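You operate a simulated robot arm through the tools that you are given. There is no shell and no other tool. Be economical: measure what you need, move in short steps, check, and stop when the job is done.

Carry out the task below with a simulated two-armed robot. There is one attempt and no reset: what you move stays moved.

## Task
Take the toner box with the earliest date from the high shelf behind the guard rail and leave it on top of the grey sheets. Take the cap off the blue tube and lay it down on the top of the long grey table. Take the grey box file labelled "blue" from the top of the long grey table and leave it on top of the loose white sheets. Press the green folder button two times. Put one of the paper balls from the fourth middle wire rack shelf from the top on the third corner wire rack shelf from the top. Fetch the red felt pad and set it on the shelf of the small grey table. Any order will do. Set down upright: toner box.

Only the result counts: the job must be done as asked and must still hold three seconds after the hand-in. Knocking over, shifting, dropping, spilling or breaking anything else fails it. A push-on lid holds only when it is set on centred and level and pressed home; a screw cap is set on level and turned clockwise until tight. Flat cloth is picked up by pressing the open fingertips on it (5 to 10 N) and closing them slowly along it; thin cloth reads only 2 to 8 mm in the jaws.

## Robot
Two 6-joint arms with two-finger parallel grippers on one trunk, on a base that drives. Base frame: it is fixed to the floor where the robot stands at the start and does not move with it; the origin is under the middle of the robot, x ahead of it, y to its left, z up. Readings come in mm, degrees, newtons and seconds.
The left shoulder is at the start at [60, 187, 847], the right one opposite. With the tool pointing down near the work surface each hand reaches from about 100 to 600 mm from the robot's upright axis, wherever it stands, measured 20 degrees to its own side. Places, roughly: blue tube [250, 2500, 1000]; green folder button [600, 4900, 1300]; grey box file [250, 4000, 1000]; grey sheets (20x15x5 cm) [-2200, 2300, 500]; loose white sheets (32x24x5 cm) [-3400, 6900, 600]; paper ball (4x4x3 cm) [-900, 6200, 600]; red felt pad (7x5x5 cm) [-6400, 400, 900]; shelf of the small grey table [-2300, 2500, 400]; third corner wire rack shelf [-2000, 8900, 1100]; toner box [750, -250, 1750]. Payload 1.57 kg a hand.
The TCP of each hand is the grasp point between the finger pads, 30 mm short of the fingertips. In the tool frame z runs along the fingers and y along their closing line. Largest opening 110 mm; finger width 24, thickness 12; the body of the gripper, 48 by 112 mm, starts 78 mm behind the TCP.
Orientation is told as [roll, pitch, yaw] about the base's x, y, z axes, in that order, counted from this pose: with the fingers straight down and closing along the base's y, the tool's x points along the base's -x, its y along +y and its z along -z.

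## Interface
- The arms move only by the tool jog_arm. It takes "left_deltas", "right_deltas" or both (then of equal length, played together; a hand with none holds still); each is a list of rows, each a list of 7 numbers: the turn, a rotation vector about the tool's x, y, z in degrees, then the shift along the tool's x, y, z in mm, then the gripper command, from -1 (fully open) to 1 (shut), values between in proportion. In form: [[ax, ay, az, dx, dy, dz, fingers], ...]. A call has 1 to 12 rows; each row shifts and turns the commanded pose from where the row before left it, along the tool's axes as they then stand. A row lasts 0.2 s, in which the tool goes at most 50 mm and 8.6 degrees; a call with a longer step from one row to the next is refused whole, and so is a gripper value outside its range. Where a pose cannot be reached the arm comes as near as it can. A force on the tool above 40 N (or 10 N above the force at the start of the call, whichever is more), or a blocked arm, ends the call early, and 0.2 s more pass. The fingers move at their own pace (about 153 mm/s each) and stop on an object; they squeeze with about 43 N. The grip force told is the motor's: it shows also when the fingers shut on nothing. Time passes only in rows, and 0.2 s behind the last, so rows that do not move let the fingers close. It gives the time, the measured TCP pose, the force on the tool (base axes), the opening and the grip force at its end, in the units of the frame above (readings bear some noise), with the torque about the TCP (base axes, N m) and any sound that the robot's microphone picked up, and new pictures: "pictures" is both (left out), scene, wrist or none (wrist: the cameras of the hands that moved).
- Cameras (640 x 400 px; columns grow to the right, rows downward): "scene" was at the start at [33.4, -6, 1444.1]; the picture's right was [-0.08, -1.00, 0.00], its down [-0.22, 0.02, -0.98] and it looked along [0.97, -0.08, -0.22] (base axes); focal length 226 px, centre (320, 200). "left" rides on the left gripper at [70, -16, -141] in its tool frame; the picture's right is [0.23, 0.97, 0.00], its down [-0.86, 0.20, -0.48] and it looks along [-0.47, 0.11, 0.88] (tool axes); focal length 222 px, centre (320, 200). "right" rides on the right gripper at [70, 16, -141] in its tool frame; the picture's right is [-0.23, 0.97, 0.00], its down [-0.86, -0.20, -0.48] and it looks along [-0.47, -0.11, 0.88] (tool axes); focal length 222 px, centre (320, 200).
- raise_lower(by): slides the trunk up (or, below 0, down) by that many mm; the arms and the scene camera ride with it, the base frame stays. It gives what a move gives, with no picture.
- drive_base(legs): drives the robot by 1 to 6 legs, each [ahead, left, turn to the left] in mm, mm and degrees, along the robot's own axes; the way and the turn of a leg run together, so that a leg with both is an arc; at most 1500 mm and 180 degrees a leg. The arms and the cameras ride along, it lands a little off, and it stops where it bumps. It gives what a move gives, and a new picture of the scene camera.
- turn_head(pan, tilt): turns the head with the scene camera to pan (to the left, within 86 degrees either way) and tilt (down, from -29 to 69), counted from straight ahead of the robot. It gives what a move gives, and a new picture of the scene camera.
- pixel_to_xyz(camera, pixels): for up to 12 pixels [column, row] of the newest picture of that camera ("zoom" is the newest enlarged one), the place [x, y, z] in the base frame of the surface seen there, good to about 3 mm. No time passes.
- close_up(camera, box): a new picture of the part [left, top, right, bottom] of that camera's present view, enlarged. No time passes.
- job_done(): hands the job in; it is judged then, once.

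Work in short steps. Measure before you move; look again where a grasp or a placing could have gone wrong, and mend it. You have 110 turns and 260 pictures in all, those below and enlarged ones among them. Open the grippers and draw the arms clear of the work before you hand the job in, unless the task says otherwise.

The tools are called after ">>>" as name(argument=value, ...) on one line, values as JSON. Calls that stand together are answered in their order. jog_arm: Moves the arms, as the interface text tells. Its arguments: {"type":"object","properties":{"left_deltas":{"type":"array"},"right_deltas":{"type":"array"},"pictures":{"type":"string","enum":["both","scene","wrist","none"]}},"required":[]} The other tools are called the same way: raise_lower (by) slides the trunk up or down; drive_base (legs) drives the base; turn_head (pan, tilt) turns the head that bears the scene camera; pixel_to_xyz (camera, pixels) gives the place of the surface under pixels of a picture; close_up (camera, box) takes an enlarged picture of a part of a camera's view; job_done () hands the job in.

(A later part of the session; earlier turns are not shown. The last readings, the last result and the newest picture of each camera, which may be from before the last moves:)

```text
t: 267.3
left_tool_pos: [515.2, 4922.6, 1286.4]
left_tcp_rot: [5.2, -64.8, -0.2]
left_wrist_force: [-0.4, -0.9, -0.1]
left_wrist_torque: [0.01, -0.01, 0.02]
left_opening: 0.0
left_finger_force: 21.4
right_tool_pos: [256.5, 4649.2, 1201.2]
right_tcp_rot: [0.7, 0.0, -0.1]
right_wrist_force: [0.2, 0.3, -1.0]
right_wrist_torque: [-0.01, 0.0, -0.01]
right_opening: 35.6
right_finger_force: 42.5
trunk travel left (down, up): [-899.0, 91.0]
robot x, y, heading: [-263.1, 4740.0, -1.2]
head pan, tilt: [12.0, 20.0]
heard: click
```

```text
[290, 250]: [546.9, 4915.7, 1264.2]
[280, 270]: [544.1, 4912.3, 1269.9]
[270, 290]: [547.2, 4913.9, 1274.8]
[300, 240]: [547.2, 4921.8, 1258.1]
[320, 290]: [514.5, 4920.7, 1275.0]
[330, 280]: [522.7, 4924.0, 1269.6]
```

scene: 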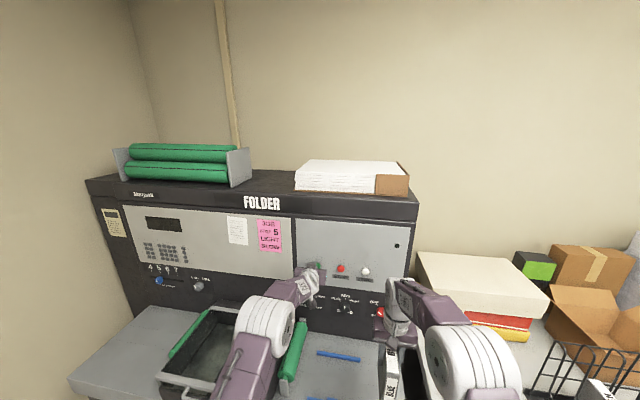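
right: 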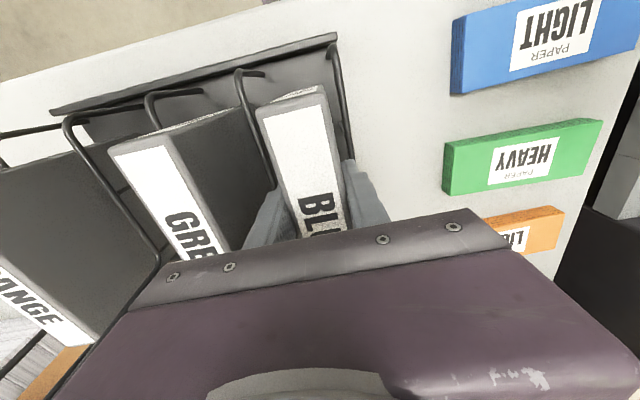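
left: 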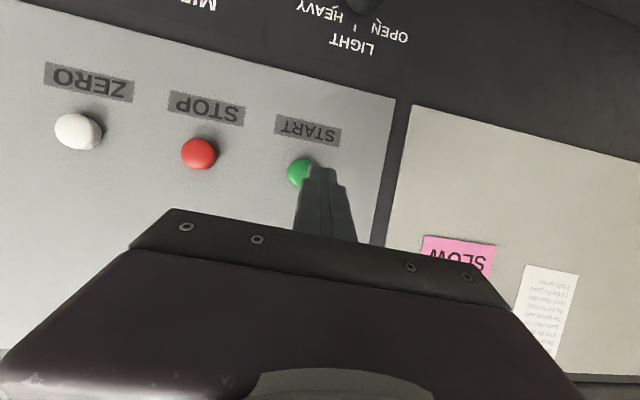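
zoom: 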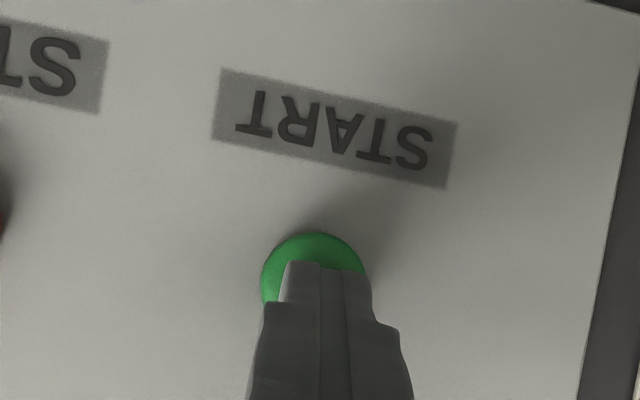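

Two clicks were heard in total — two presses. I withdraw the left hand, back away and turn to face north to survey the racks.

>>> jog_arm(left_deltas=[[0, 0, 0, 15, 0, -32, 1], [0, 0, 0, 15, 0, -32, 0], [0, 0, 0, 15, 0, -32, -1]], pictures="none")

>>> drive_base(legs=[[-550, 0, 0], [0, 0, 91]])

>>> turn_head(pan=25, tilt=25)

```text
t: 268.1
left_tool_pos: [409.2, 4913.3, 1287.7]
left_tcp_rot: [5.2, -64.9, -0.2]
left_wrist_force: [-0.1, -0.2, 0.1]
left_wrist_torque: [-0.04, -0.02, 0.02]
left_opening: 110.0
left_finger_force: 0.0
right_tool_pos: [257.6, 4648.9, 1202.8]
right_tcp_rot: [0.7, 0.0, -0.2]
right_wrist_force: [-0.8, 0.3, -1.7]
right_wrist_torque: [0.02, -0.02, -0.03]
right_opening: 35.4
right_finger_force: 43.3
trunk travel left (down, up): [-899.0, 91.0]
robot x, y, heading: [-260.8, 4742.3, -1.3]
head pan, tilt: [12.0, 20.0]
```

```text
t: 275.1
left_tool_pos: [-1018.0, 5414.9, 1287.0]
left_tcp_rot: [5.2, -64.8, 91.9]
left_wrist_force: [-0.9, -0.2, 0.1]
left_wrist_torque: [0.02, -0.01, 0.01]
left_opening: 110.0
left_finger_force: 0.0
right_tool_pos: [-747.5, 5272.7, 1203.3]
right_tcp_rot: [0.7, 0.0, 92.0]
right_wrist_force: [0.2, -0.3, -2.0]
right_wrist_torque: [-0.03, 0.01, -0.01]
right_opening: 35.7
right_finger_force: 42.9
trunk travel left (down, up): [-899.0, 91.0]
robot x, y, heading: [-819.7, 4750.7, 91.2]
head pan, tilt: [12.0, 20.0]
```

scene: 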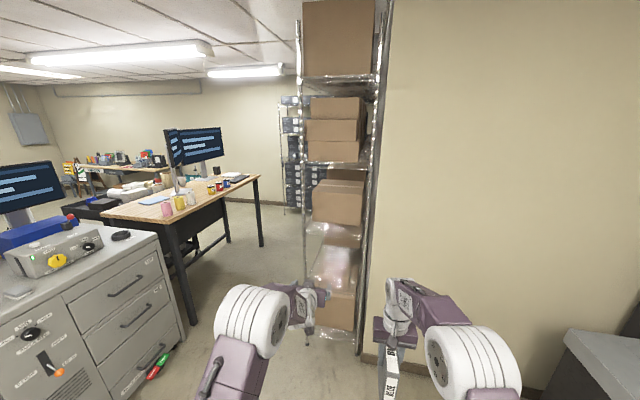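

```text
t: 275.9
left_tool_pos: [-1017.9, 5414.5, 1286.8]
left_tcp_rot: [5.3, -64.7, 92.0]
left_wrist_force: [0.7, 0.4, 1.0]
left_wrist_torque: [0.01, -0.03, 0.0]
left_opening: 110.3
left_finger_force: 0.1
right_tool_pos: [-748.3, 5272.6, 1203.3]
right_tcp_rot: [0.7, 0.0, 92.0]
right_wrist_force: [0.0, 0.5, -0.6]
right_wrist_torque: [0.0, -0.04, 0.01]
right_opening: 35.5
right_finger_force: 42.9
trunk travel left (down, up): [-899.0, 91.0]
robot x, y, heading: [-820.8, 4747.8, 91.2]
head pan, tilt: [25.0, 25.0]
```

scene: 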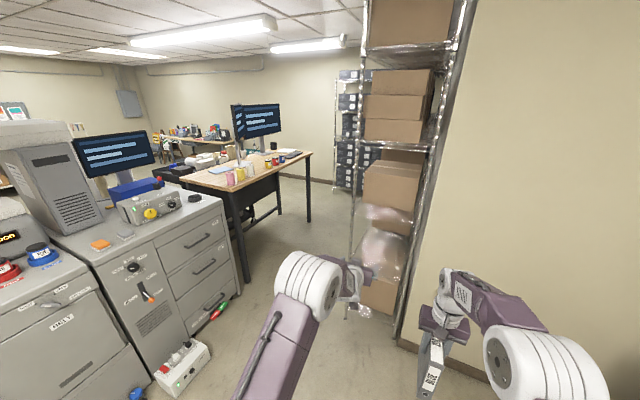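

The middle rack faces west. Measure rack corners, desk, floor lane, and the corner rack in the distance.

>>> pixel_to_xyz(camera="scene", pixels=[[347, 316], [396, 335], [305, 190], [310, 222], [246, 280], [210, 350], [300, 155], [345, 190], [345, 130], [380, 280], [350, 90], [225, 215]])

>>> close_up(camera="scene", box=[320, 0, 480, 340])

```text
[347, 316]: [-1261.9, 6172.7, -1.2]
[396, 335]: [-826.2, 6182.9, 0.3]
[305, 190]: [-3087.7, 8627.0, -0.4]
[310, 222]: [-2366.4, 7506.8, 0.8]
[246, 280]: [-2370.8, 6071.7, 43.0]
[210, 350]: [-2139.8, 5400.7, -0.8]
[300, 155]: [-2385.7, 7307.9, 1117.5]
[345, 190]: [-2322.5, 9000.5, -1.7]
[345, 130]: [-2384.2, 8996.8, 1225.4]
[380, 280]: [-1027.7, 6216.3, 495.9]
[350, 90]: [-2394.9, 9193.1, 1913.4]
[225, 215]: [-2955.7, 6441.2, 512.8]
```

```text
1.18 times, centred on (400, 170) of scene
```

zoom: 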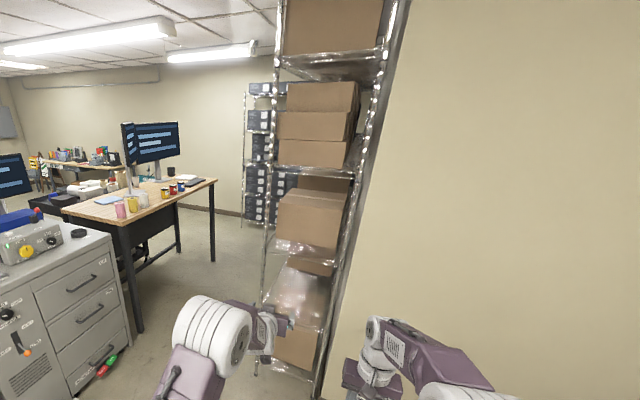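

Enlarge the lower rack end to find the paper balls on the fourth shelf.

>>> close_up(camera="scene", box=[335, 190, 435, 330])

>>> turn_head(pan=10, tilt=38)

```text
2.86 times, centred on (385, 260) of scene
```

zoom: 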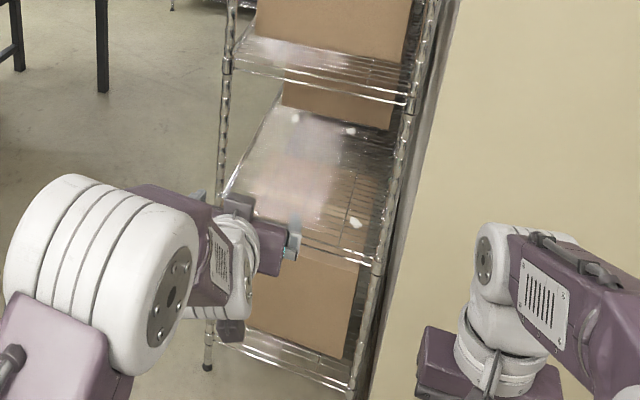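

```text
t: 276.7
left_tool_pos: [-1018.6, 5416.3, 1286.5]
left_tcp_rot: [5.3, -64.8, 91.9]
left_wrist_force: [-0.1, -0.3, -0.3]
left_wrist_torque: [-0.01, 0.01, 0.02]
left_opening: 110.2
left_finger_force: 0.0
right_tool_pos: [-747.4, 5272.7, 1203.5]
right_tcp_rot: [0.7, 0.1, 92.0]
right_wrist_force: [-0.5, 0.5, -2.3]
right_wrist_torque: [0.0, 0.01, 0.0]
right_opening: 35.9
right_finger_force: 42.4
trunk travel left (down, up): [-899.0, 91.0]
robot x, y, heading: [-818.7, 4744.9, 90.9]
head pan, tilt: [10.0, 38.0]
```

scene: 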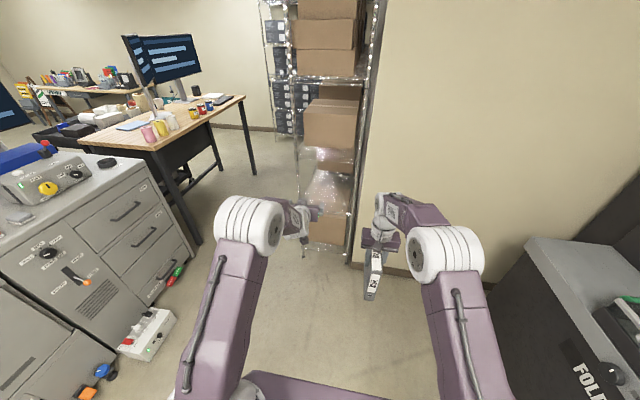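

White balls seen on the shelf. Zoom with the current view and measure ball and shelves.

>>> close_up(camera="scene", box=[290, 130, 380, 260])

```text
3.08 times, centred on (335, 195) of scene
```

zoom: 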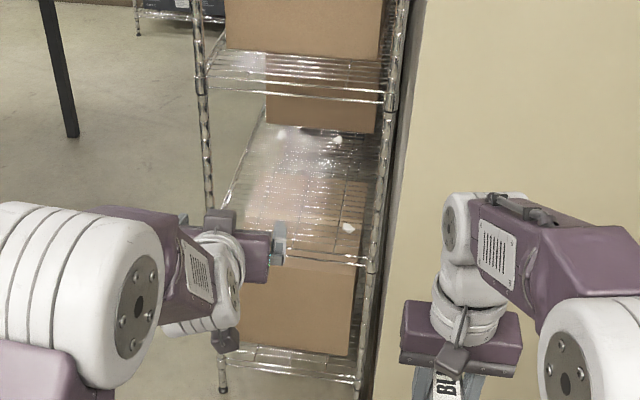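

>>> pixel_to_xyz(camera="zoom", pixels=[[348, 226], [348, 232], [337, 140], [281, 132], [372, 268], [300, 255], [320, 250], [300, 95], [310, 85], [410, 250], [230, 200], [300, 355]])

```text
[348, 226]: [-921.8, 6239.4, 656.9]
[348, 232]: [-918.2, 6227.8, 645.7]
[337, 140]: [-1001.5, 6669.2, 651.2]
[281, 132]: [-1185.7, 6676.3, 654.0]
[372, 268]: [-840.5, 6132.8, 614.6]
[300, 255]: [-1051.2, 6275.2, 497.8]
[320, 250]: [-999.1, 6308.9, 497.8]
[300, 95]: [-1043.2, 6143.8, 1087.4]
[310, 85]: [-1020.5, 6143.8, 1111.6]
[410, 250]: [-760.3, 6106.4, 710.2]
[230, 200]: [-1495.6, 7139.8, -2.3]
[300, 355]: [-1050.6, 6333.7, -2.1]
```

Ball at (−920,6240), z 627–660 on the wire shelf. Retract the file hand, lower the trunk 612 mm, and drive to line the left hand up with the ball from the rack's south end.

>>> jog_arm(right_deltas=[[0, 0, 0, 40, 0, 0, 1], [0, 0, 0, 40, 0, 0, 1], [0, 0, 0, 40, 0, 0, 1], [0, 0, 0, 40, 0, 0, 1]], pictures="none")

>>> raise_lower(by=-400)

>>> raise_lower(by=-212)

>>> drive_base(legs=[[0, -96, -1], [670, 0, 0]])

>>> close_up(camera="left", box=[0, 0, 640, 400])

```text
t: 277.7
left_tool_pos: [-1017.0, 5413.2, 1286.6]
left_tcp_rot: [5.1, -64.9, 92.0]
left_wrist_force: [-0.4, -0.5, 0.1]
left_wrist_torque: [0.03, 0.02, -0.02]
left_opening: 109.6
left_finger_force: 0.1
right_tool_pos: [-742.0, 5110.2, 1200.5]
right_tcp_rot: [0.7, -0.2, 92.0]
right_wrist_force: [-0.3, -0.2, -0.5]
right_wrist_torque: [-0.04, 0.0, 0.0]
right_opening: 35.6
right_finger_force: 42.0
trunk travel left (down, up): [-899.0, 91.0]
robot x, y, heading: [-822.5, 4750.6, 91.2]
head pan, tilt: [10.0, 38.0]
```

```text
t: 281.5
left_tool_pos: [-1018.3, 5414.6, 886.7]
left_tcp_rot: [5.2, -64.8, 92.1]
left_wrist_force: [0.1, -0.7, 0.0]
left_wrist_torque: [-0.01, -0.01, 0.04]
left_opening: 110.1
left_finger_force: 0.0
right_tool_pos: [-740.1, 5113.2, 801.1]
right_tcp_rot: [0.7, 0.1, 92.0]
right_wrist_force: [0.6, -0.8, -2.0]
right_wrist_torque: [-0.04, -0.04, 0.03]
right_opening: 35.7
right_finger_force: 42.8
trunk travel left (down, up): [-499.0, 491.0]
robot x, y, heading: [-821.2, 4747.5, 91.1]
head pan, tilt: [10.0, 38.0]
```

```text
t: 283.8
left_tool_pos: [-1017.7, 5414.7, 674.8]
left_tcp_rot: [5.1, -64.8, 92.0]
left_wrist_force: [-0.8, -0.6, 0.0]
left_wrist_torque: [0.0, 0.03, -0.03]
left_opening: 109.9
left_finger_force: 0.0
right_tool_pos: [-742.6, 5112.6, 589.1]
right_tcp_rot: [0.7, 0.1, 92.0]
right_wrist_force: [0.3, -0.1, -1.7]
right_wrist_torque: [-0.02, 0.02, 0.01]
right_opening: 35.6
right_finger_force: 42.7
trunk travel left (down, up): [-287.0, 703.0]
robot x, y, heading: [-821.3, 4749.1, 91.3]
head pan, tilt: [10.0, 38.0]
```

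```text
t: 288.1
left_tool_pos: [-904.6, 6077.5, 673.7]
left_tcp_rot: [5.2, -64.8, 90.7]
left_wrist_force: [0.2, 0.8, 0.3]
left_wrist_torque: [-0.01, 0.0, -0.02]
left_opening: 110.0
left_finger_force: 0.1
right_tool_pos: [-635.0, 5771.3, 589.0]
right_tcp_rot: [0.6, 0.2, 90.7]
right_wrist_force: [-0.8, -0.3, -2.9]
right_wrist_torque: [-0.03, 0.01, 0.01]
right_opening: 35.7
right_finger_force: 42.7
trunk travel left (down, up): [-287.0, 703.0]
robot x, y, heading: [-721.0, 5407.1, 89.9]
head pan, tilt: [10.0, 38.0]
```

scene: 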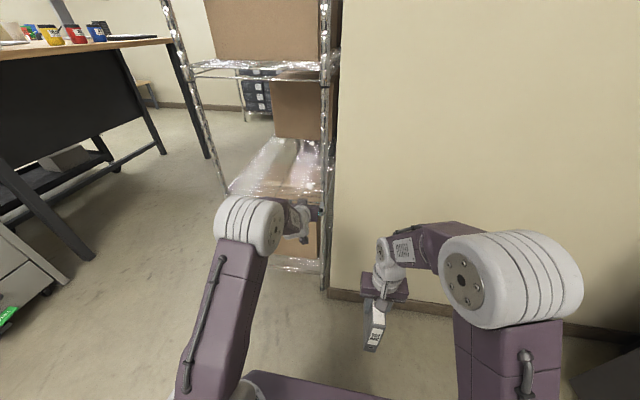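

```text
1.00 times, centred on (320, 200) of left (not enlarged: the box is as wide or as high as the picture)
```

zoom: 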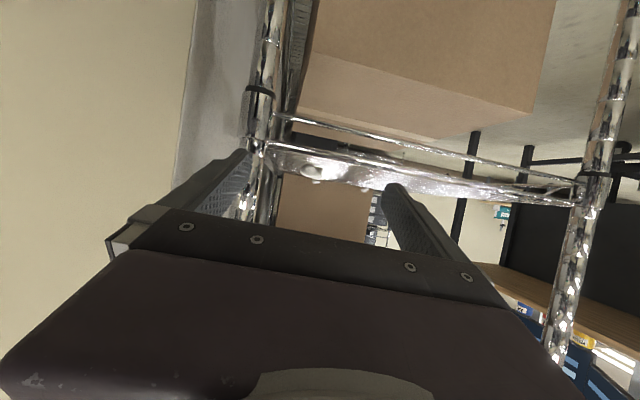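

Ball at (313,170) in the left view; the right-hand finger is close to the post, so I narrow the opening, shift left 16, drive 110 in, then reach, lower and close.

>>> jog_arm(left_deltas=[[0, 0, 0, 0, 0, 0, -0.36], [0, 0, 0, 0, 0, 0, -0.36]], pictures="none")

>>> drive_base(legs=[[0, 17, 0], [110, 0, 0]])

>>> close_up(camera="left", box=[0, 0, 640, 400])

>>> pixel_to_xyz(camera="left", pixels=[[313, 175], [313, 165], [313, 170], [318, 180], [308, 172]])

```text
t: 288.7
left_tool_pos: [-904.8, 6078.0, 673.9]
left_tcp_rot: [5.2, -64.8, 90.7]
left_wrist_force: [0.0, 0.3, -0.8]
left_wrist_torque: [-0.03, -0.02, 0.01]
left_opening: 74.6
left_finger_force: 0.1
right_tool_pos: [-634.8, 5769.9, 588.0]
right_tcp_rot: [0.7, 0.1, 90.7]
right_wrist_force: [0.2, 0.1, -1.9]
right_wrist_torque: [-0.03, 0.01, 0.01]
right_opening: 35.4
right_finger_force: 42.9
trunk travel left (down, up): [-287.0, 703.0]
robot x, y, heading: [-723.1, 5407.5, 89.7]
head pan, tilt: [10.0, 38.0]
```

```text
t: 290.3
left_tool_pos: [-924.0, 6184.7, 672.7]
left_tcp_rot: [5.3, -64.7, 90.8]
left_wrist_force: [0.1, -0.3, 0.9]
left_wrist_torque: [-0.01, 0.02, 0.02]
left_opening: 74.9
left_finger_force: 0.0
right_tool_pos: [-653.2, 5878.7, 587.3]
right_tcp_rot: [0.7, 0.1, 91.0]
right_wrist_force: [-0.8, 0.8, -1.7]
right_wrist_torque: [-0.01, 0.01, 0.04]
right_opening: 35.7
right_finger_force: 42.8
trunk travel left (down, up): [-287.0, 703.0]
robot x, y, heading: [-736.1, 5511.8, 89.7]
head pan, tilt: [10.0, 38.0]
```

scene: 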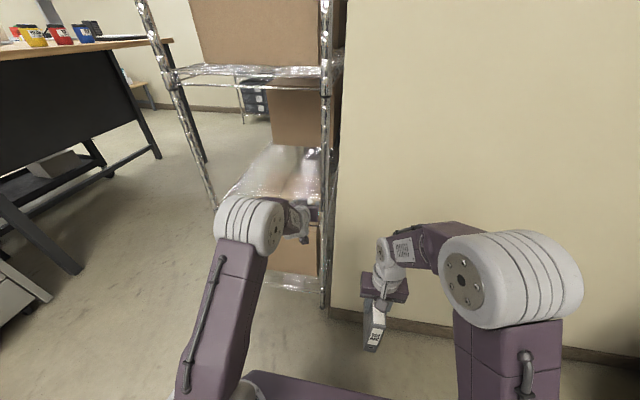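

```text
1.00 times, centred on (320, 200) of left (not enlarged: the box is as wide or as high as the picture)
```

zoom: 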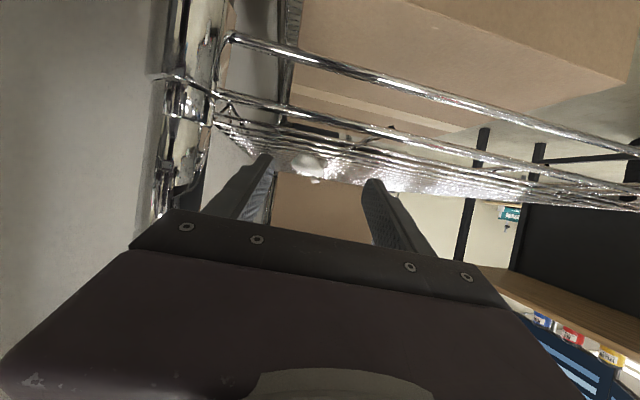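

```text
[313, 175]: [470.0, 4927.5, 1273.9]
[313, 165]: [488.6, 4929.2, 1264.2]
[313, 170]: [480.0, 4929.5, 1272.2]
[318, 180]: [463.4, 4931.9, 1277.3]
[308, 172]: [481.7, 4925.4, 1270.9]
```

Ball ≈9 mm toward +x of centre. Reach 40 mm in, lower 17 mm, close.

>>> jog_arm(left_deltas=[[0, 0, 0, -8.5, -4, 18, -0.36], [0, 0, 0, -8.5, -4, 18, -0.36], [0, 0, 0, 7.7, 0, 3.6, -0.36], [0, 0, 0, 7.7, 0, 3.6, -0.36], [0, 0, 0, 0, 0, 0, 0.2], [0, 0, 0, 0, 0, 0, 0.6], [0, 0, 0, 0, 0, 0, 1], [0, 0, 0, 0, 0, 0, 1]], pictures="wrist")

```text
t: 291.6
left_tool_pos: [-925.6, 6224.3, 662.1]
left_tcp_rot: [4.7, -65.7, 91.9]
left_wrist_force: [-10.9, -4.3, 6.1]
left_wrist_torque: [0.4, -0.53, -0.83]
left_opening: 36.6
left_finger_force: 8.2
right_tool_pos: [-653.4, 5877.4, 587.5]
right_tcp_rot: [0.6, 0.0, 90.9]
right_wrist_force: [0.3, 0.5, -2.2]
right_wrist_torque: [-0.03, -0.01, 0.0]
right_opening: 35.5
right_finger_force: 42.8
trunk travel left (down, up): [-287.0, 703.0]
robot x, y, heading: [-739.6, 5511.5, 90.1]
head pan, tilt: [10.0, 38.0]
stopped in row 6 (left hand): the force on the tool passed its limit at 42 N (the readings are from after the stop); the commanded pose is now the measured one
```

left: 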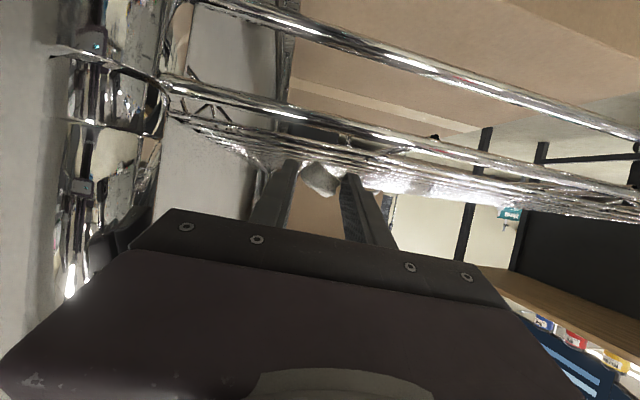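

Ball is between the fingers (36.6 mm). Finish closing and lift 30 mm.

>>> jog_arm(left_deltas=[[0, 0, 0, 0, 0, 0, 0.8], [0, 0, 0, 0, 0, 0, 1], [0, 0, 0, -14, 0, -6.3, 1], [0, 0, 0, -14, 0, -6.3, 1], [0, 0, 0, 0, 0, 0, 1]], pictures="wrist")

```text
t: 292.8
left_tool_pos: [-925.1, 6224.8, 686.2]
left_tcp_rot: [4.3, -65.1, 92.0]
left_wrist_force: [-28.3, -6.2, -16.5]
left_wrist_torque: [1.8, -0.67, -2.73]
left_opening: 27.1
left_finger_force: 38.1
right_tool_pos: [-655.9, 5877.9, 588.5]
right_tcp_rot: [0.5, 0.1, 91.0]
right_wrist_force: [0.8, 0.3, -1.7]
right_wrist_torque: [-0.03, 0.01, 0.01]
right_opening: 35.6
right_finger_force: 42.1
trunk travel left (down, up): [-287.0, 703.0]
robot x, y, heading: [-739.8, 5515.1, 90.4]
head pan, tilt: [10.0, 38.0]
```

left: 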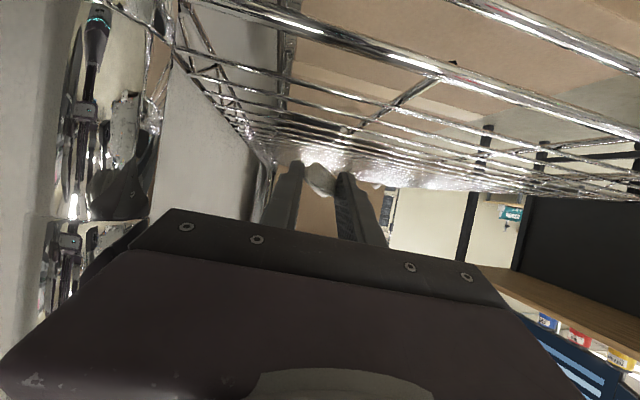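

Side force suggests the gripper body touches the corner post; shift west 14 mm, back out, raise, and drive through the lane to the north.

>>> jog_arm(left_deltas=[[0, 0, 0, 0, 8, 0, 1], [0, 0, 0, 0, 8, 0, 1]], pictures="none")

>>> drive_base(legs=[[-420, 0, 0], [0, 980, 0], [1500, 0, 0], [350, 0, 0]])

>>> raise_lower(by=350)

>>> turn_head(pan=75, tilt=22)

>>> close_up(camera="left", box=[220, 100, 460, 250])

```text
t: 293.4
left_tool_pos: [-935.1, 6224.5, 691.8]
left_tcp_rot: [4.9, -65.5, 91.3]
left_wrist_force: [-0.6, 0.0, -0.7]
left_wrist_torque: [-0.01, 0.03, -0.04]
left_opening: 27.9
left_finger_force: 38.6
right_tool_pos: [-652.9, 5877.9, 588.5]
right_tcp_rot: [0.7, 0.1, 90.9]
right_wrist_force: [0.0, 0.2, -2.4]
right_wrist_torque: [-0.02, 0.0, 0.0]
right_opening: 35.6
right_finger_force: 42.2
trunk travel left (down, up): [-287.0, 703.0]
robot x, y, heading: [-738.0, 5514.4, 90.2]
head pan, tilt: [10.0, 38.0]
```

```text
t: 309.6
left_tool_pos: [-1975.1, 7661.3, 690.0]
left_tcp_rot: [4.9, -65.2, 93.0]
left_wrist_force: [0.2, -0.2, 0.0]
left_wrist_torque: [0.0, 0.01, 0.02]
left_opening: 20.2
left_finger_force: 33.8
right_tool_pos: [-1681.4, 7324.5, 589.1]
right_tcp_rot: [0.8, 0.1, 92.5]
right_wrist_force: [-0.7, -0.1, -1.7]
right_wrist_torque: [-0.01, -0.01, -0.03]
right_opening: 35.8
right_finger_force: 42.2
trunk travel left (down, up): [-287.0, 703.0]
robot x, y, heading: [-1756.3, 6957.6, 91.6]
head pan, tilt: [10.0, 38.0]
```

scene: 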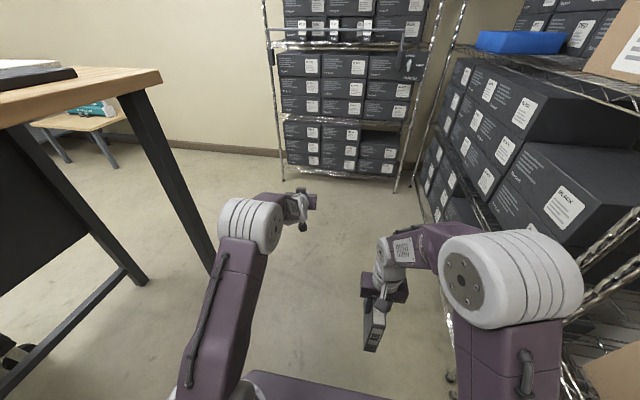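

```text
t: 313.0
left_tool_pos: [-1975.2, 7660.3, 1040.9]
left_tcp_rot: [4.9, -65.3, 93.1]
left_wrist_force: [0.4, -0.3, -0.7]
left_wrist_torque: [-0.01, -0.01, -0.03]
left_opening: 18.4
left_finger_force: 33.1
right_tool_pos: [-1679.4, 7323.4, 938.7]
right_tcp_rot: [0.6, 0.0, 92.6]
right_wrist_force: [0.2, 0.0, -1.8]
right_wrist_torque: [0.01, -0.02, 0.0]
right_opening: 35.6
right_finger_force: 42.6
trunk travel left (down, up): [-637.0, 353.0]
robot x, y, heading: [-1755.3, 6958.8, 91.6]
head pan, tilt: [10.0, 38.0]
```

```text
t: 314.4
left_tool_pos: [-1975.2, 7661.8, 1040.9]
left_tcp_rot: [4.9, -65.4, 93.1]
left_wrist_force: [-0.2, -0.2, -0.2]
left_wrist_torque: [0.02, -0.03, 0.01]
left_opening: 18.2
left_finger_force: 32.8
right_tool_pos: [-1680.8, 7322.8, 938.8]
right_tcp_rot: [0.7, 0.0, 92.7]
right_wrist_force: [0.1, 0.9, -2.0]
right_wrist_torque: [0.0, -0.02, 0.05]
right_opening: 35.5
right_finger_force: 43.0
trunk travel left (down, up): [-637.0, 353.0]
robot x, y, heading: [-1757.5, 6955.5, 91.8]
head pan, tilt: [75.0, 22.0]
```

scene: 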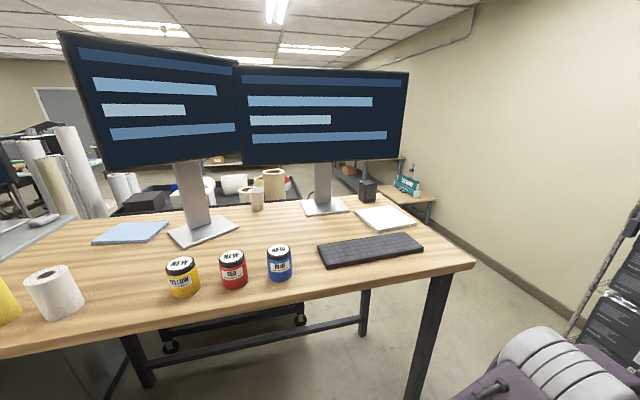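

```text
2.67 times, centred on (340, 175) of left
```

zoom: 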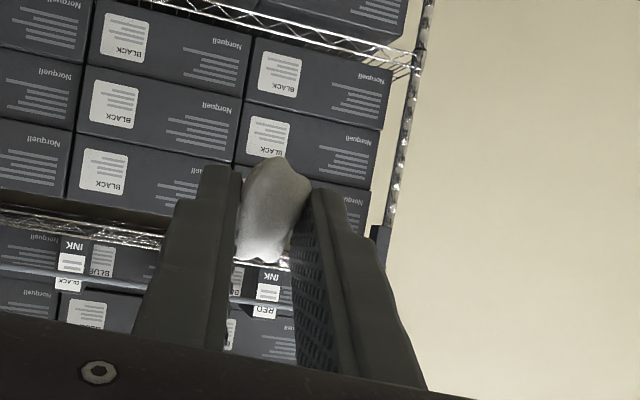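

Ball is held but slipping slightly; the corner rack is straight ahead, so I do it first. Drive closer and look at its shelves.

>>> drive_base(legs=[[650, 0, -1.8]])

>>> turn_head(pan=8, tilt=15)

>>> close_up(camera="scene", box=[180, 0, 500, 240])

```text
t: 318.0
left_tool_pos: [-1954.3, 8323.5, 1041.7]
left_tcp_rot: [4.9, -65.4, 91.0]
left_wrist_force: [-0.1, 0.2, -0.8]
left_wrist_torque: [-0.02, 0.0, 0.01]
left_opening: 18.2
left_finger_force: 32.4
right_tool_pos: [-1673.3, 7974.2, 938.4]
right_tcp_rot: [0.7, 0.2, 90.6]
right_wrist_force: [0.0, 0.6, -1.9]
right_wrist_torque: [0.01, 0.0, 0.01]
right_opening: 35.5
right_finger_force: 42.6
trunk travel left (down, up): [-637.0, 353.0]
robot x, y, heading: [-1765.4, 7611.6, 89.4]
head pan, tilt: [75.0, 22.0]
```

scene: 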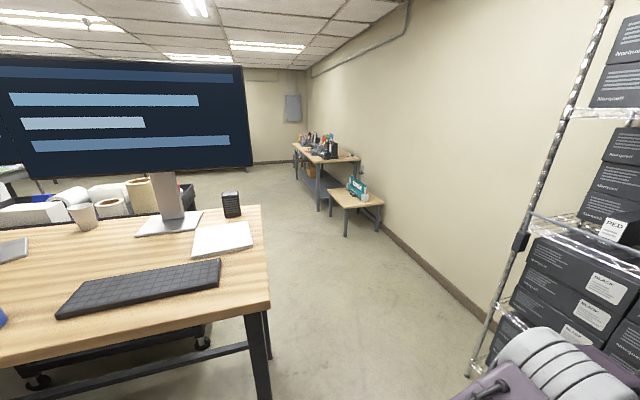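

```text
t: 319.4
left_tool_pos: [-1956.2, 8322.1, 1040.6]
left_tcp_rot: [4.9, -65.3, 91.0]
left_wrist_force: [-0.2, 0.2, 0.0]
left_wrist_torque: [0.01, 0.04, 0.02]
left_opening: 18.4
left_finger_force: 32.5
right_tool_pos: [-1674.0, 7974.3, 939.1]
right_tcp_rot: [0.7, 0.2, 90.4]
right_wrist_force: [0.0, 0.3, -2.1]
right_wrist_torque: [-0.05, -0.03, 0.01]
right_opening: 35.5
right_finger_force: 42.3
trunk travel left (down, up): [-637.0, 353.0]
robot x, y, heading: [-1762.1, 7608.6, 89.3]
head pan, tilt: [8.0, 15.0]
```

scene: 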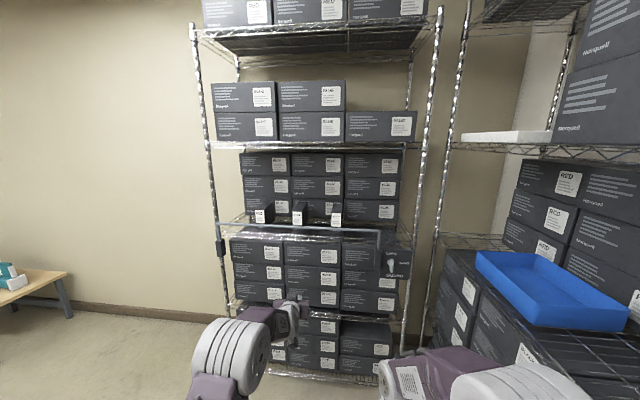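

```text
1.67 times, centred on (340, 120) of scene
```

zoom: 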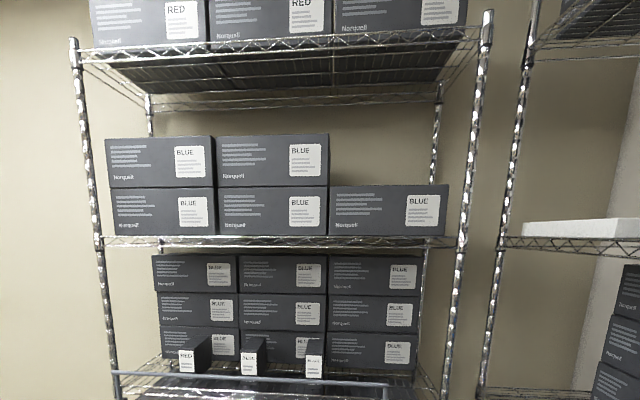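

Third shelf (row ~228) has small boxes behind a low guard rail. Measure it.

>>> close_up(camera="scene", box=[200, 140, 430, 270])

>>> pixel_to_xyz(camera="scene", pixels=[[260, 215], [335, 215], [270, 208], [336, 205], [290, 229], [375, 236], [370, 222], [240, 222], [360, 190], [325, 150], [355, 226], [230, 222]])

```text
2.78 times, centred on (315, 205) of scene
```

zoom: 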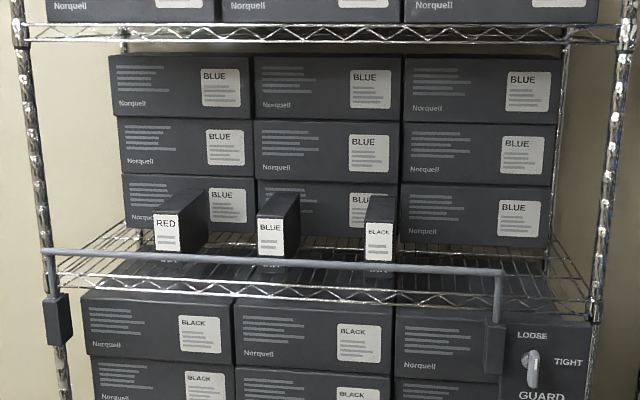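

```text
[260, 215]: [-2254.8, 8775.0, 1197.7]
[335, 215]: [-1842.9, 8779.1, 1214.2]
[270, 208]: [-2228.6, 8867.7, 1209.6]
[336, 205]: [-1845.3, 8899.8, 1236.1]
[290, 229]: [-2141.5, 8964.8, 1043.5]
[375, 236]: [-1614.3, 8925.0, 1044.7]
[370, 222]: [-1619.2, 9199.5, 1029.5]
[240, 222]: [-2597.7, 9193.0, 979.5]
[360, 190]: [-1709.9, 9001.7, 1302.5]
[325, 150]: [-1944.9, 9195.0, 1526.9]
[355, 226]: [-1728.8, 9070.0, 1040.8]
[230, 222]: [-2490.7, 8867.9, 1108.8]
```

Free gap between BLUE (x to −2021) and BLACK (from −1865) at x≈−1943; rail ≈z 1190 at y≈8673, shelf ≈1117. Raise, steepen the left hand to θ≈32°, drive in over the rail.

>>> raise_lower(by=240)

>>> jog_arm(left_deltas=[[0, 8.3, 0, 0, 0, 0, 1], [0, 8.3, 0, 0, 0, 0, 1], [0, 8.3, 0, 0, 0, 0, 1], [0, 8.3, 0, 0, 0, 0, 1], [0, 0, 0, 0, 0, 0, 1]], pictures="none")

>>> drive_base(legs=[[460, -6, 0]])

>>> close_up(camera="left", box=[0, 0, 640, 400])

>>> pixel_to_xyz(camera="zoom", pixels=[[320, 120], [320, 90], [250, 100], [400, 100], [320, 60], [200, 60], [440, 60], [320, 30]])

```text
t: 321.9
left_tool_pos: [-1955.6, 8323.6, 1280.1]
left_tcp_rot: [4.9, -65.3, 90.9]
left_wrist_force: [0.4, 0.8, 0.7]
left_wrist_torque: [-0.04, 0.02, -0.04]
left_opening: 18.1
left_finger_force: 33.0
right_tool_pos: [-1674.6, 7974.0, 1177.8]
right_tcp_rot: [0.8, 0.2, 90.5]
right_wrist_force: [0.3, 0.0, -2.4]
right_wrist_torque: [0.01, 0.01, 0.0]
right_opening: 35.8
right_finger_force: 42.1
trunk travel left (down, up): [-877.0, 113.0]
robot x, y, heading: [-1762.8, 7610.0, 89.6]
head pan, tilt: [8.0, 15.0]
```

```text
t: 323.1
left_tool_pos: [-1971.6, 8325.0, 1283.8]
left_tcp_rot: [5.7, -43.4, 94.6]
left_wrist_force: [0.2, 0.0, 0.5]
left_wrist_torque: [0.0, -0.03, 0.03]
left_opening: 18.4
left_finger_force: 32.9
left hand out of reach, approached as far as the arm can: row 2, 3
right_tool_pos: [-1673.2, 7974.6, 1177.9]
right_tcp_rot: [0.6, 0.1, 90.5]
right_wrist_force: [0.6, 0.8, -1.3]
right_wrist_torque: [0.01, 0.0, -0.01]
right_opening: 35.5
right_finger_force: 42.5
trunk travel left (down, up): [-877.0, 113.0]
robot x, y, heading: [-1758.5, 7613.8, 89.4]
head pan, tilt: [8.0, 15.0]
```

```text
t: 325.9
left_tool_pos: [-1965.9, 8786.9, 1284.4]
left_tcp_rot: [5.7, -43.5, 95.0]
left_wrist_force: [0.0, -0.2, -0.1]
left_wrist_torque: [0.02, -0.02, -0.02]
left_opening: 18.7
left_finger_force: 32.7
right_tool_pos: [-1665.7, 8439.7, 1179.1]
right_tcp_rot: [0.7, 0.0, 90.8]
right_wrist_force: [0.8, -0.2, -2.1]
right_wrist_torque: [-0.04, 0.0, 0.01]
right_opening: 35.5
right_finger_force: 42.2
trunk travel left (down, up): [-877.0, 113.0]
robot x, y, heading: [-1755.1, 8076.6, 90.0]
head pan, tilt: [8.0, 15.0]
```

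scene: 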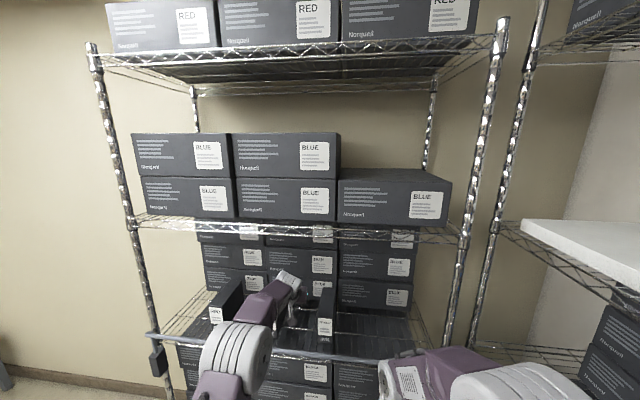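

```text
1.00 times, centred on (320, 200) of left (not enlarged: the box is as wide or as high as the picture)
```

zoom: 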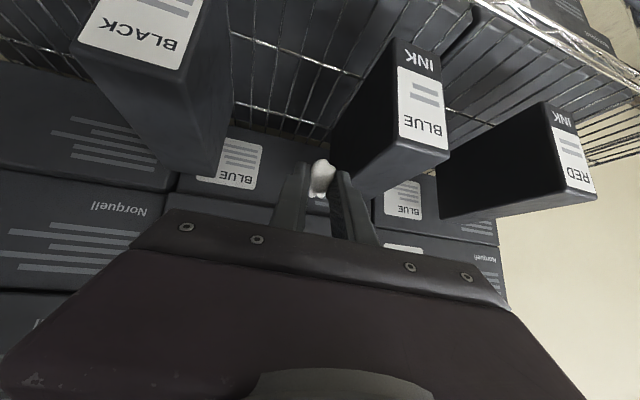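

```text
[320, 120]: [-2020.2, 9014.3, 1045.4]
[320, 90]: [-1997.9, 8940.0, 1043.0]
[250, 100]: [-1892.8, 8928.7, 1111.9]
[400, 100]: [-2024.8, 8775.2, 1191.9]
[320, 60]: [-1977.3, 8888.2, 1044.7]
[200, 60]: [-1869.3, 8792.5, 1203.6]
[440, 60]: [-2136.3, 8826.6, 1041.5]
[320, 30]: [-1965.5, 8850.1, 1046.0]
```

Ball is above the gap; shift 22 mm right, lower the trunk 100 mm, release and inspect.

>>> jog_arm(left_deltas=[[0, 0, 0, 0, -11, 0, 1], [0, 0, 0, 0, -11, 0, 1]], pictures="none")

>>> raise_lower(by=-102)

>>> jog_arm(left_deltas=[[0, 0, 0, 0, 0, 0, 0.6], [0, 0, 0, 0, 0, 0, 0.4], [0, 0, 0, 0, 0, 0, 0.2], [0, 0, 0, 0, 0, 0, 0.1], [0, 0, 0, 0, 0, 0, 0.1]], pictures="wrist")

```text
t: 326.5
left_tool_pos: [-1944.1, 8791.3, 1282.2]
left_tcp_rot: [5.8, -43.4, 94.9]
left_wrist_force: [-0.2, -0.2, 0.3]
left_wrist_torque: [-0.02, 0.0, -0.02]
left_opening: 18.7
left_finger_force: 33.1
right_tool_pos: [-1665.8, 8441.2, 1178.7]
right_tcp_rot: [0.8, -0.1, 90.9]
right_wrist_force: [0.7, -0.7, -1.6]
right_wrist_torque: [0.0, 0.0, 0.01]
right_opening: 35.6
right_finger_force: 42.0
trunk travel left (down, up): [-877.0, 113.0]
robot x, y, heading: [-1756.2, 8077.6, 89.7]
head pan, tilt: [8.0, 15.0]
```

```text
t: 327.8
left_tool_pos: [-1945.6, 8792.2, 1181.0]
left_tcp_rot: [5.8, -43.4, 95.0]
left_wrist_force: [0.6, -0.4, 0.5]
left_wrist_torque: [-0.03, 0.02, -0.03]
left_opening: 18.6
left_finger_force: 32.8
right_tool_pos: [-1665.9, 8442.6, 1076.4]
right_tcp_rot: [0.8, 0.1, 90.8]
right_wrist_force: [-0.4, -0.9, -1.9]
right_wrist_torque: [-0.03, -0.04, -0.02]
right_opening: 35.3
right_finger_force: 42.6
trunk travel left (down, up): [-775.0, 215.0]
robot x, y, heading: [-1749.1, 8079.4, 89.8]
head pan, tilt: [8.0, 15.0]
```

```text
t: 329.0
left_tool_pos: [-1944.8, 8794.0, 1179.5]
left_tcp_rot: [5.7, -43.3, 95.0]
left_wrist_force: [0.0, 0.3, 0.6]
left_wrist_torque: [0.01, 0.0, 0.0]
left_opening: 49.4
left_finger_force: 0.0
right_tool_pos: [-1666.9, 8440.9, 1076.8]
right_tcp_rot: [0.8, 0.1, 90.8]
right_wrist_force: [1.1, -0.1, -1.1]
right_wrist_torque: [-0.01, 0.01, 0.0]
right_opening: 35.8
right_finger_force: 42.4
trunk travel left (down, up): [-775.0, 215.0]
robot x, y, heading: [-1753.4, 8076.6, 89.9]
head pan, tilt: [8.0, 15.0]
```

left: 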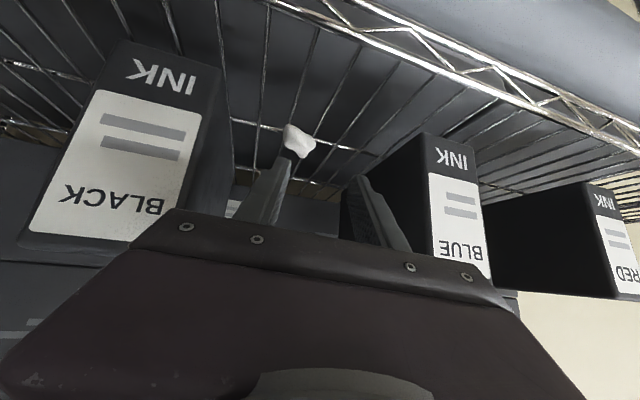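

Ball rests on the third shelf. Raise, back out, retract the left arm, and move west to view the loose white sheets.

>>> raise_lower(by=110)

>>> drive_base(legs=[[-260, 0, 0]])

>>> jog_arm(left_deltas=[[0, 8.4, 0, 28, 0, -26, 0], [0, 8.4, 0, 32, 0, -22, 0], [0, 8.4, 0, 35, 0, -17, 0], [0, 8.4, 0, 38, 0, -11, 0], [0, 8.4, 0, 39, 0, -6, 0], [0, 0, 0, 40, 0, 0, 0], [0, 0, 0, 40, 0, 0, 0]], pictures="none")

>>> drive_base(legs=[[180, 850, 0], [0, 0, 90]])

>>> turn_head(pan=50, tilt=25)

```text
t: 330.4
left_tool_pos: [-1944.2, 8794.0, 1289.8]
left_tcp_rot: [5.7, -43.4, 94.9]
left_wrist_force: [-0.1, 0.1, 0.1]
left_wrist_torque: [0.02, 0.02, 0.0]
left_opening: 49.4
left_finger_force: 0.1
right_tool_pos: [-1665.8, 8440.9, 1187.0]
right_tcp_rot: [0.6, 0.1, 90.8]
right_wrist_force: [-1.1, 0.4, -2.6]
right_wrist_torque: [-0.04, 0.02, -0.02]
right_opening: 35.7
right_finger_force: 42.5
trunk travel left (down, up): [-885.0, 105.0]
robot x, y, heading: [-1754.7, 8077.8, 90.0]
head pan, tilt: [8.0, 15.0]
```

```text
t: 332.3
left_tool_pos: [-1942.6, 8542.9, 1289.5]
left_tcp_rot: [5.7, -43.4, 94.6]
left_wrist_force: [0.3, 0.6, 0.2]
left_wrist_torque: [-0.04, 0.0, 0.01]
left_opening: 49.3
left_finger_force: 0.1
right_tool_pos: [-1666.3, 8188.9, 1186.0]
right_tcp_rot: [0.6, 0.2, 90.4]
right_wrist_force: [-0.3, 0.4, -2.0]
right_wrist_torque: [-0.03, 0.0, -0.01]
right_opening: 35.8
right_finger_force: 42.6
trunk travel left (down, up): [-885.0, 105.0]
robot x, y, heading: [-1753.6, 7823.6, 89.5]
head pan, tilt: [8.0, 15.0]
```

scene: 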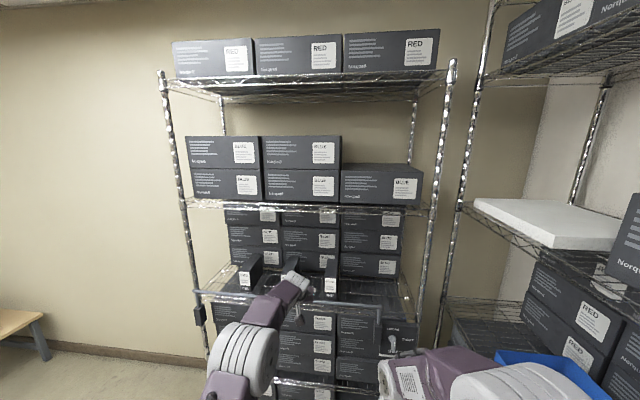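

```text
t: 333.9
left_tool_pos: [-1881.9, 8226.1, 1223.4]
left_tcp_rot: [11.0, -7.9, 98.6]
left_wrist_force: [0.7, 0.3, 0.2]
left_wrist_torque: [0.0, 0.01, -0.01]
left_opening: 54.8
left_finger_force: 0.0
left hand out of reach, approached as far as the arm can: row 2, 3, 4, 5
right_tool_pos: [-1665.9, 8183.9, 1187.3]
right_tcp_rot: [0.6, -0.1, 90.4]
right_wrist_force: [0.3, -0.3, -1.2]
right_wrist_torque: [0.02, 0.04, -0.01]
right_opening: 35.6
right_finger_force: 42.4
trunk travel left (down, up): [-885.0, 105.0]
robot x, y, heading: [-1755.4, 7823.9, 89.7]
head pan, tilt: [8.0, 15.0]
```

```text
t: 342.4
left_tool_pos: [-3010.5, 7866.5, 1223.2]
left_tcp_rot: [11.0, -7.8, -169.4]
left_wrist_force: [-0.6, -0.5, 0.3]
left_wrist_torque: [0.0, 0.0, 0.0]
left_opening: 55.1
left_finger_force: 0.1
right_tool_pos: [-2975.3, 8084.3, 1186.7]
right_tcp_rot: [0.7, 0.0, -177.6]
right_wrist_force: [-1.0, 0.4, -2.8]
right_wrist_torque: [-0.01, 0.0, 0.0]
right_opening: 35.8
right_finger_force: 42.9
trunk travel left (down, up): [-885.0, 105.0]
robot x, y, heading: [-2611.7, 8006.4, -178.4]
head pan, tilt: [8.0, 15.0]
```

scene: 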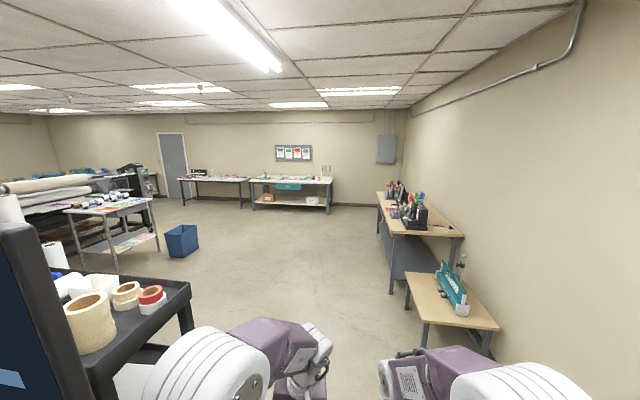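

```text
t: 343.5
left_tool_pos: [-3010.1, 7866.6, 1222.0]
left_tcp_rot: [11.0, -7.7, -169.4]
left_wrist_force: [-0.3, -0.4, -0.5]
left_wrist_torque: [-0.01, 0.0, 0.04]
left_opening: 55.0
left_finger_force: 0.1
right_tool_pos: [-2976.1, 8084.8, 1187.1]
right_tcp_rot: [0.7, 0.2, -177.6]
right_wrist_force: [0.4, -0.1, -3.1]
right_wrist_torque: [-0.02, 0.0, -0.05]
right_opening: 35.6
right_finger_force: 43.0
trunk travel left (down, up): [-885.0, 105.0]
robot x, y, heading: [-2609.4, 8006.1, -178.4]
head pan, tilt: [50.0, 25.0]
```

scene: 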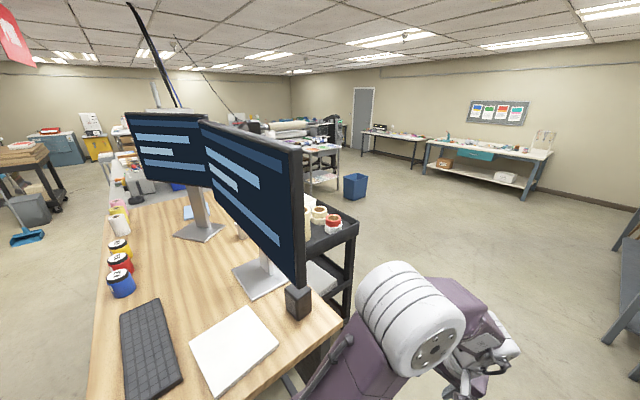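

White sheets appear on the black cart's lower shelf at (318,280). Measure.

>>> close_up(camera="scene", box=[270, 200, 380, 330])

>>> pixel_to_xyz(camera="scene", pixels=[[318, 280], [310, 265], [330, 285], [325, 292], [355, 222], [330, 240], [347, 315], [345, 260], [310, 290], [340, 228], [341, 325], [302, 275]])

```text
3.08 times, centred on (325, 265) of scene
```

zoom: 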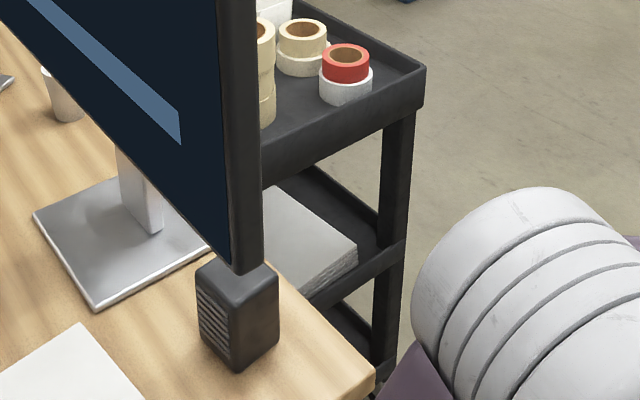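

```text
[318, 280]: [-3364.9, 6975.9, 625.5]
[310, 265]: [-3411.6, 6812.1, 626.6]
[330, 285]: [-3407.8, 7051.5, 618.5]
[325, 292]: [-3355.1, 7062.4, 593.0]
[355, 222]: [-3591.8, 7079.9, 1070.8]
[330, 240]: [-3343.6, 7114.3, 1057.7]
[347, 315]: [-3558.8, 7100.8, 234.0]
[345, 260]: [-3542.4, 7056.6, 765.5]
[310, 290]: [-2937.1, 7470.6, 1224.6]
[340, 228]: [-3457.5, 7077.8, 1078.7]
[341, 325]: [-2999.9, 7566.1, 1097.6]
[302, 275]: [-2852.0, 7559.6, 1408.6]
```

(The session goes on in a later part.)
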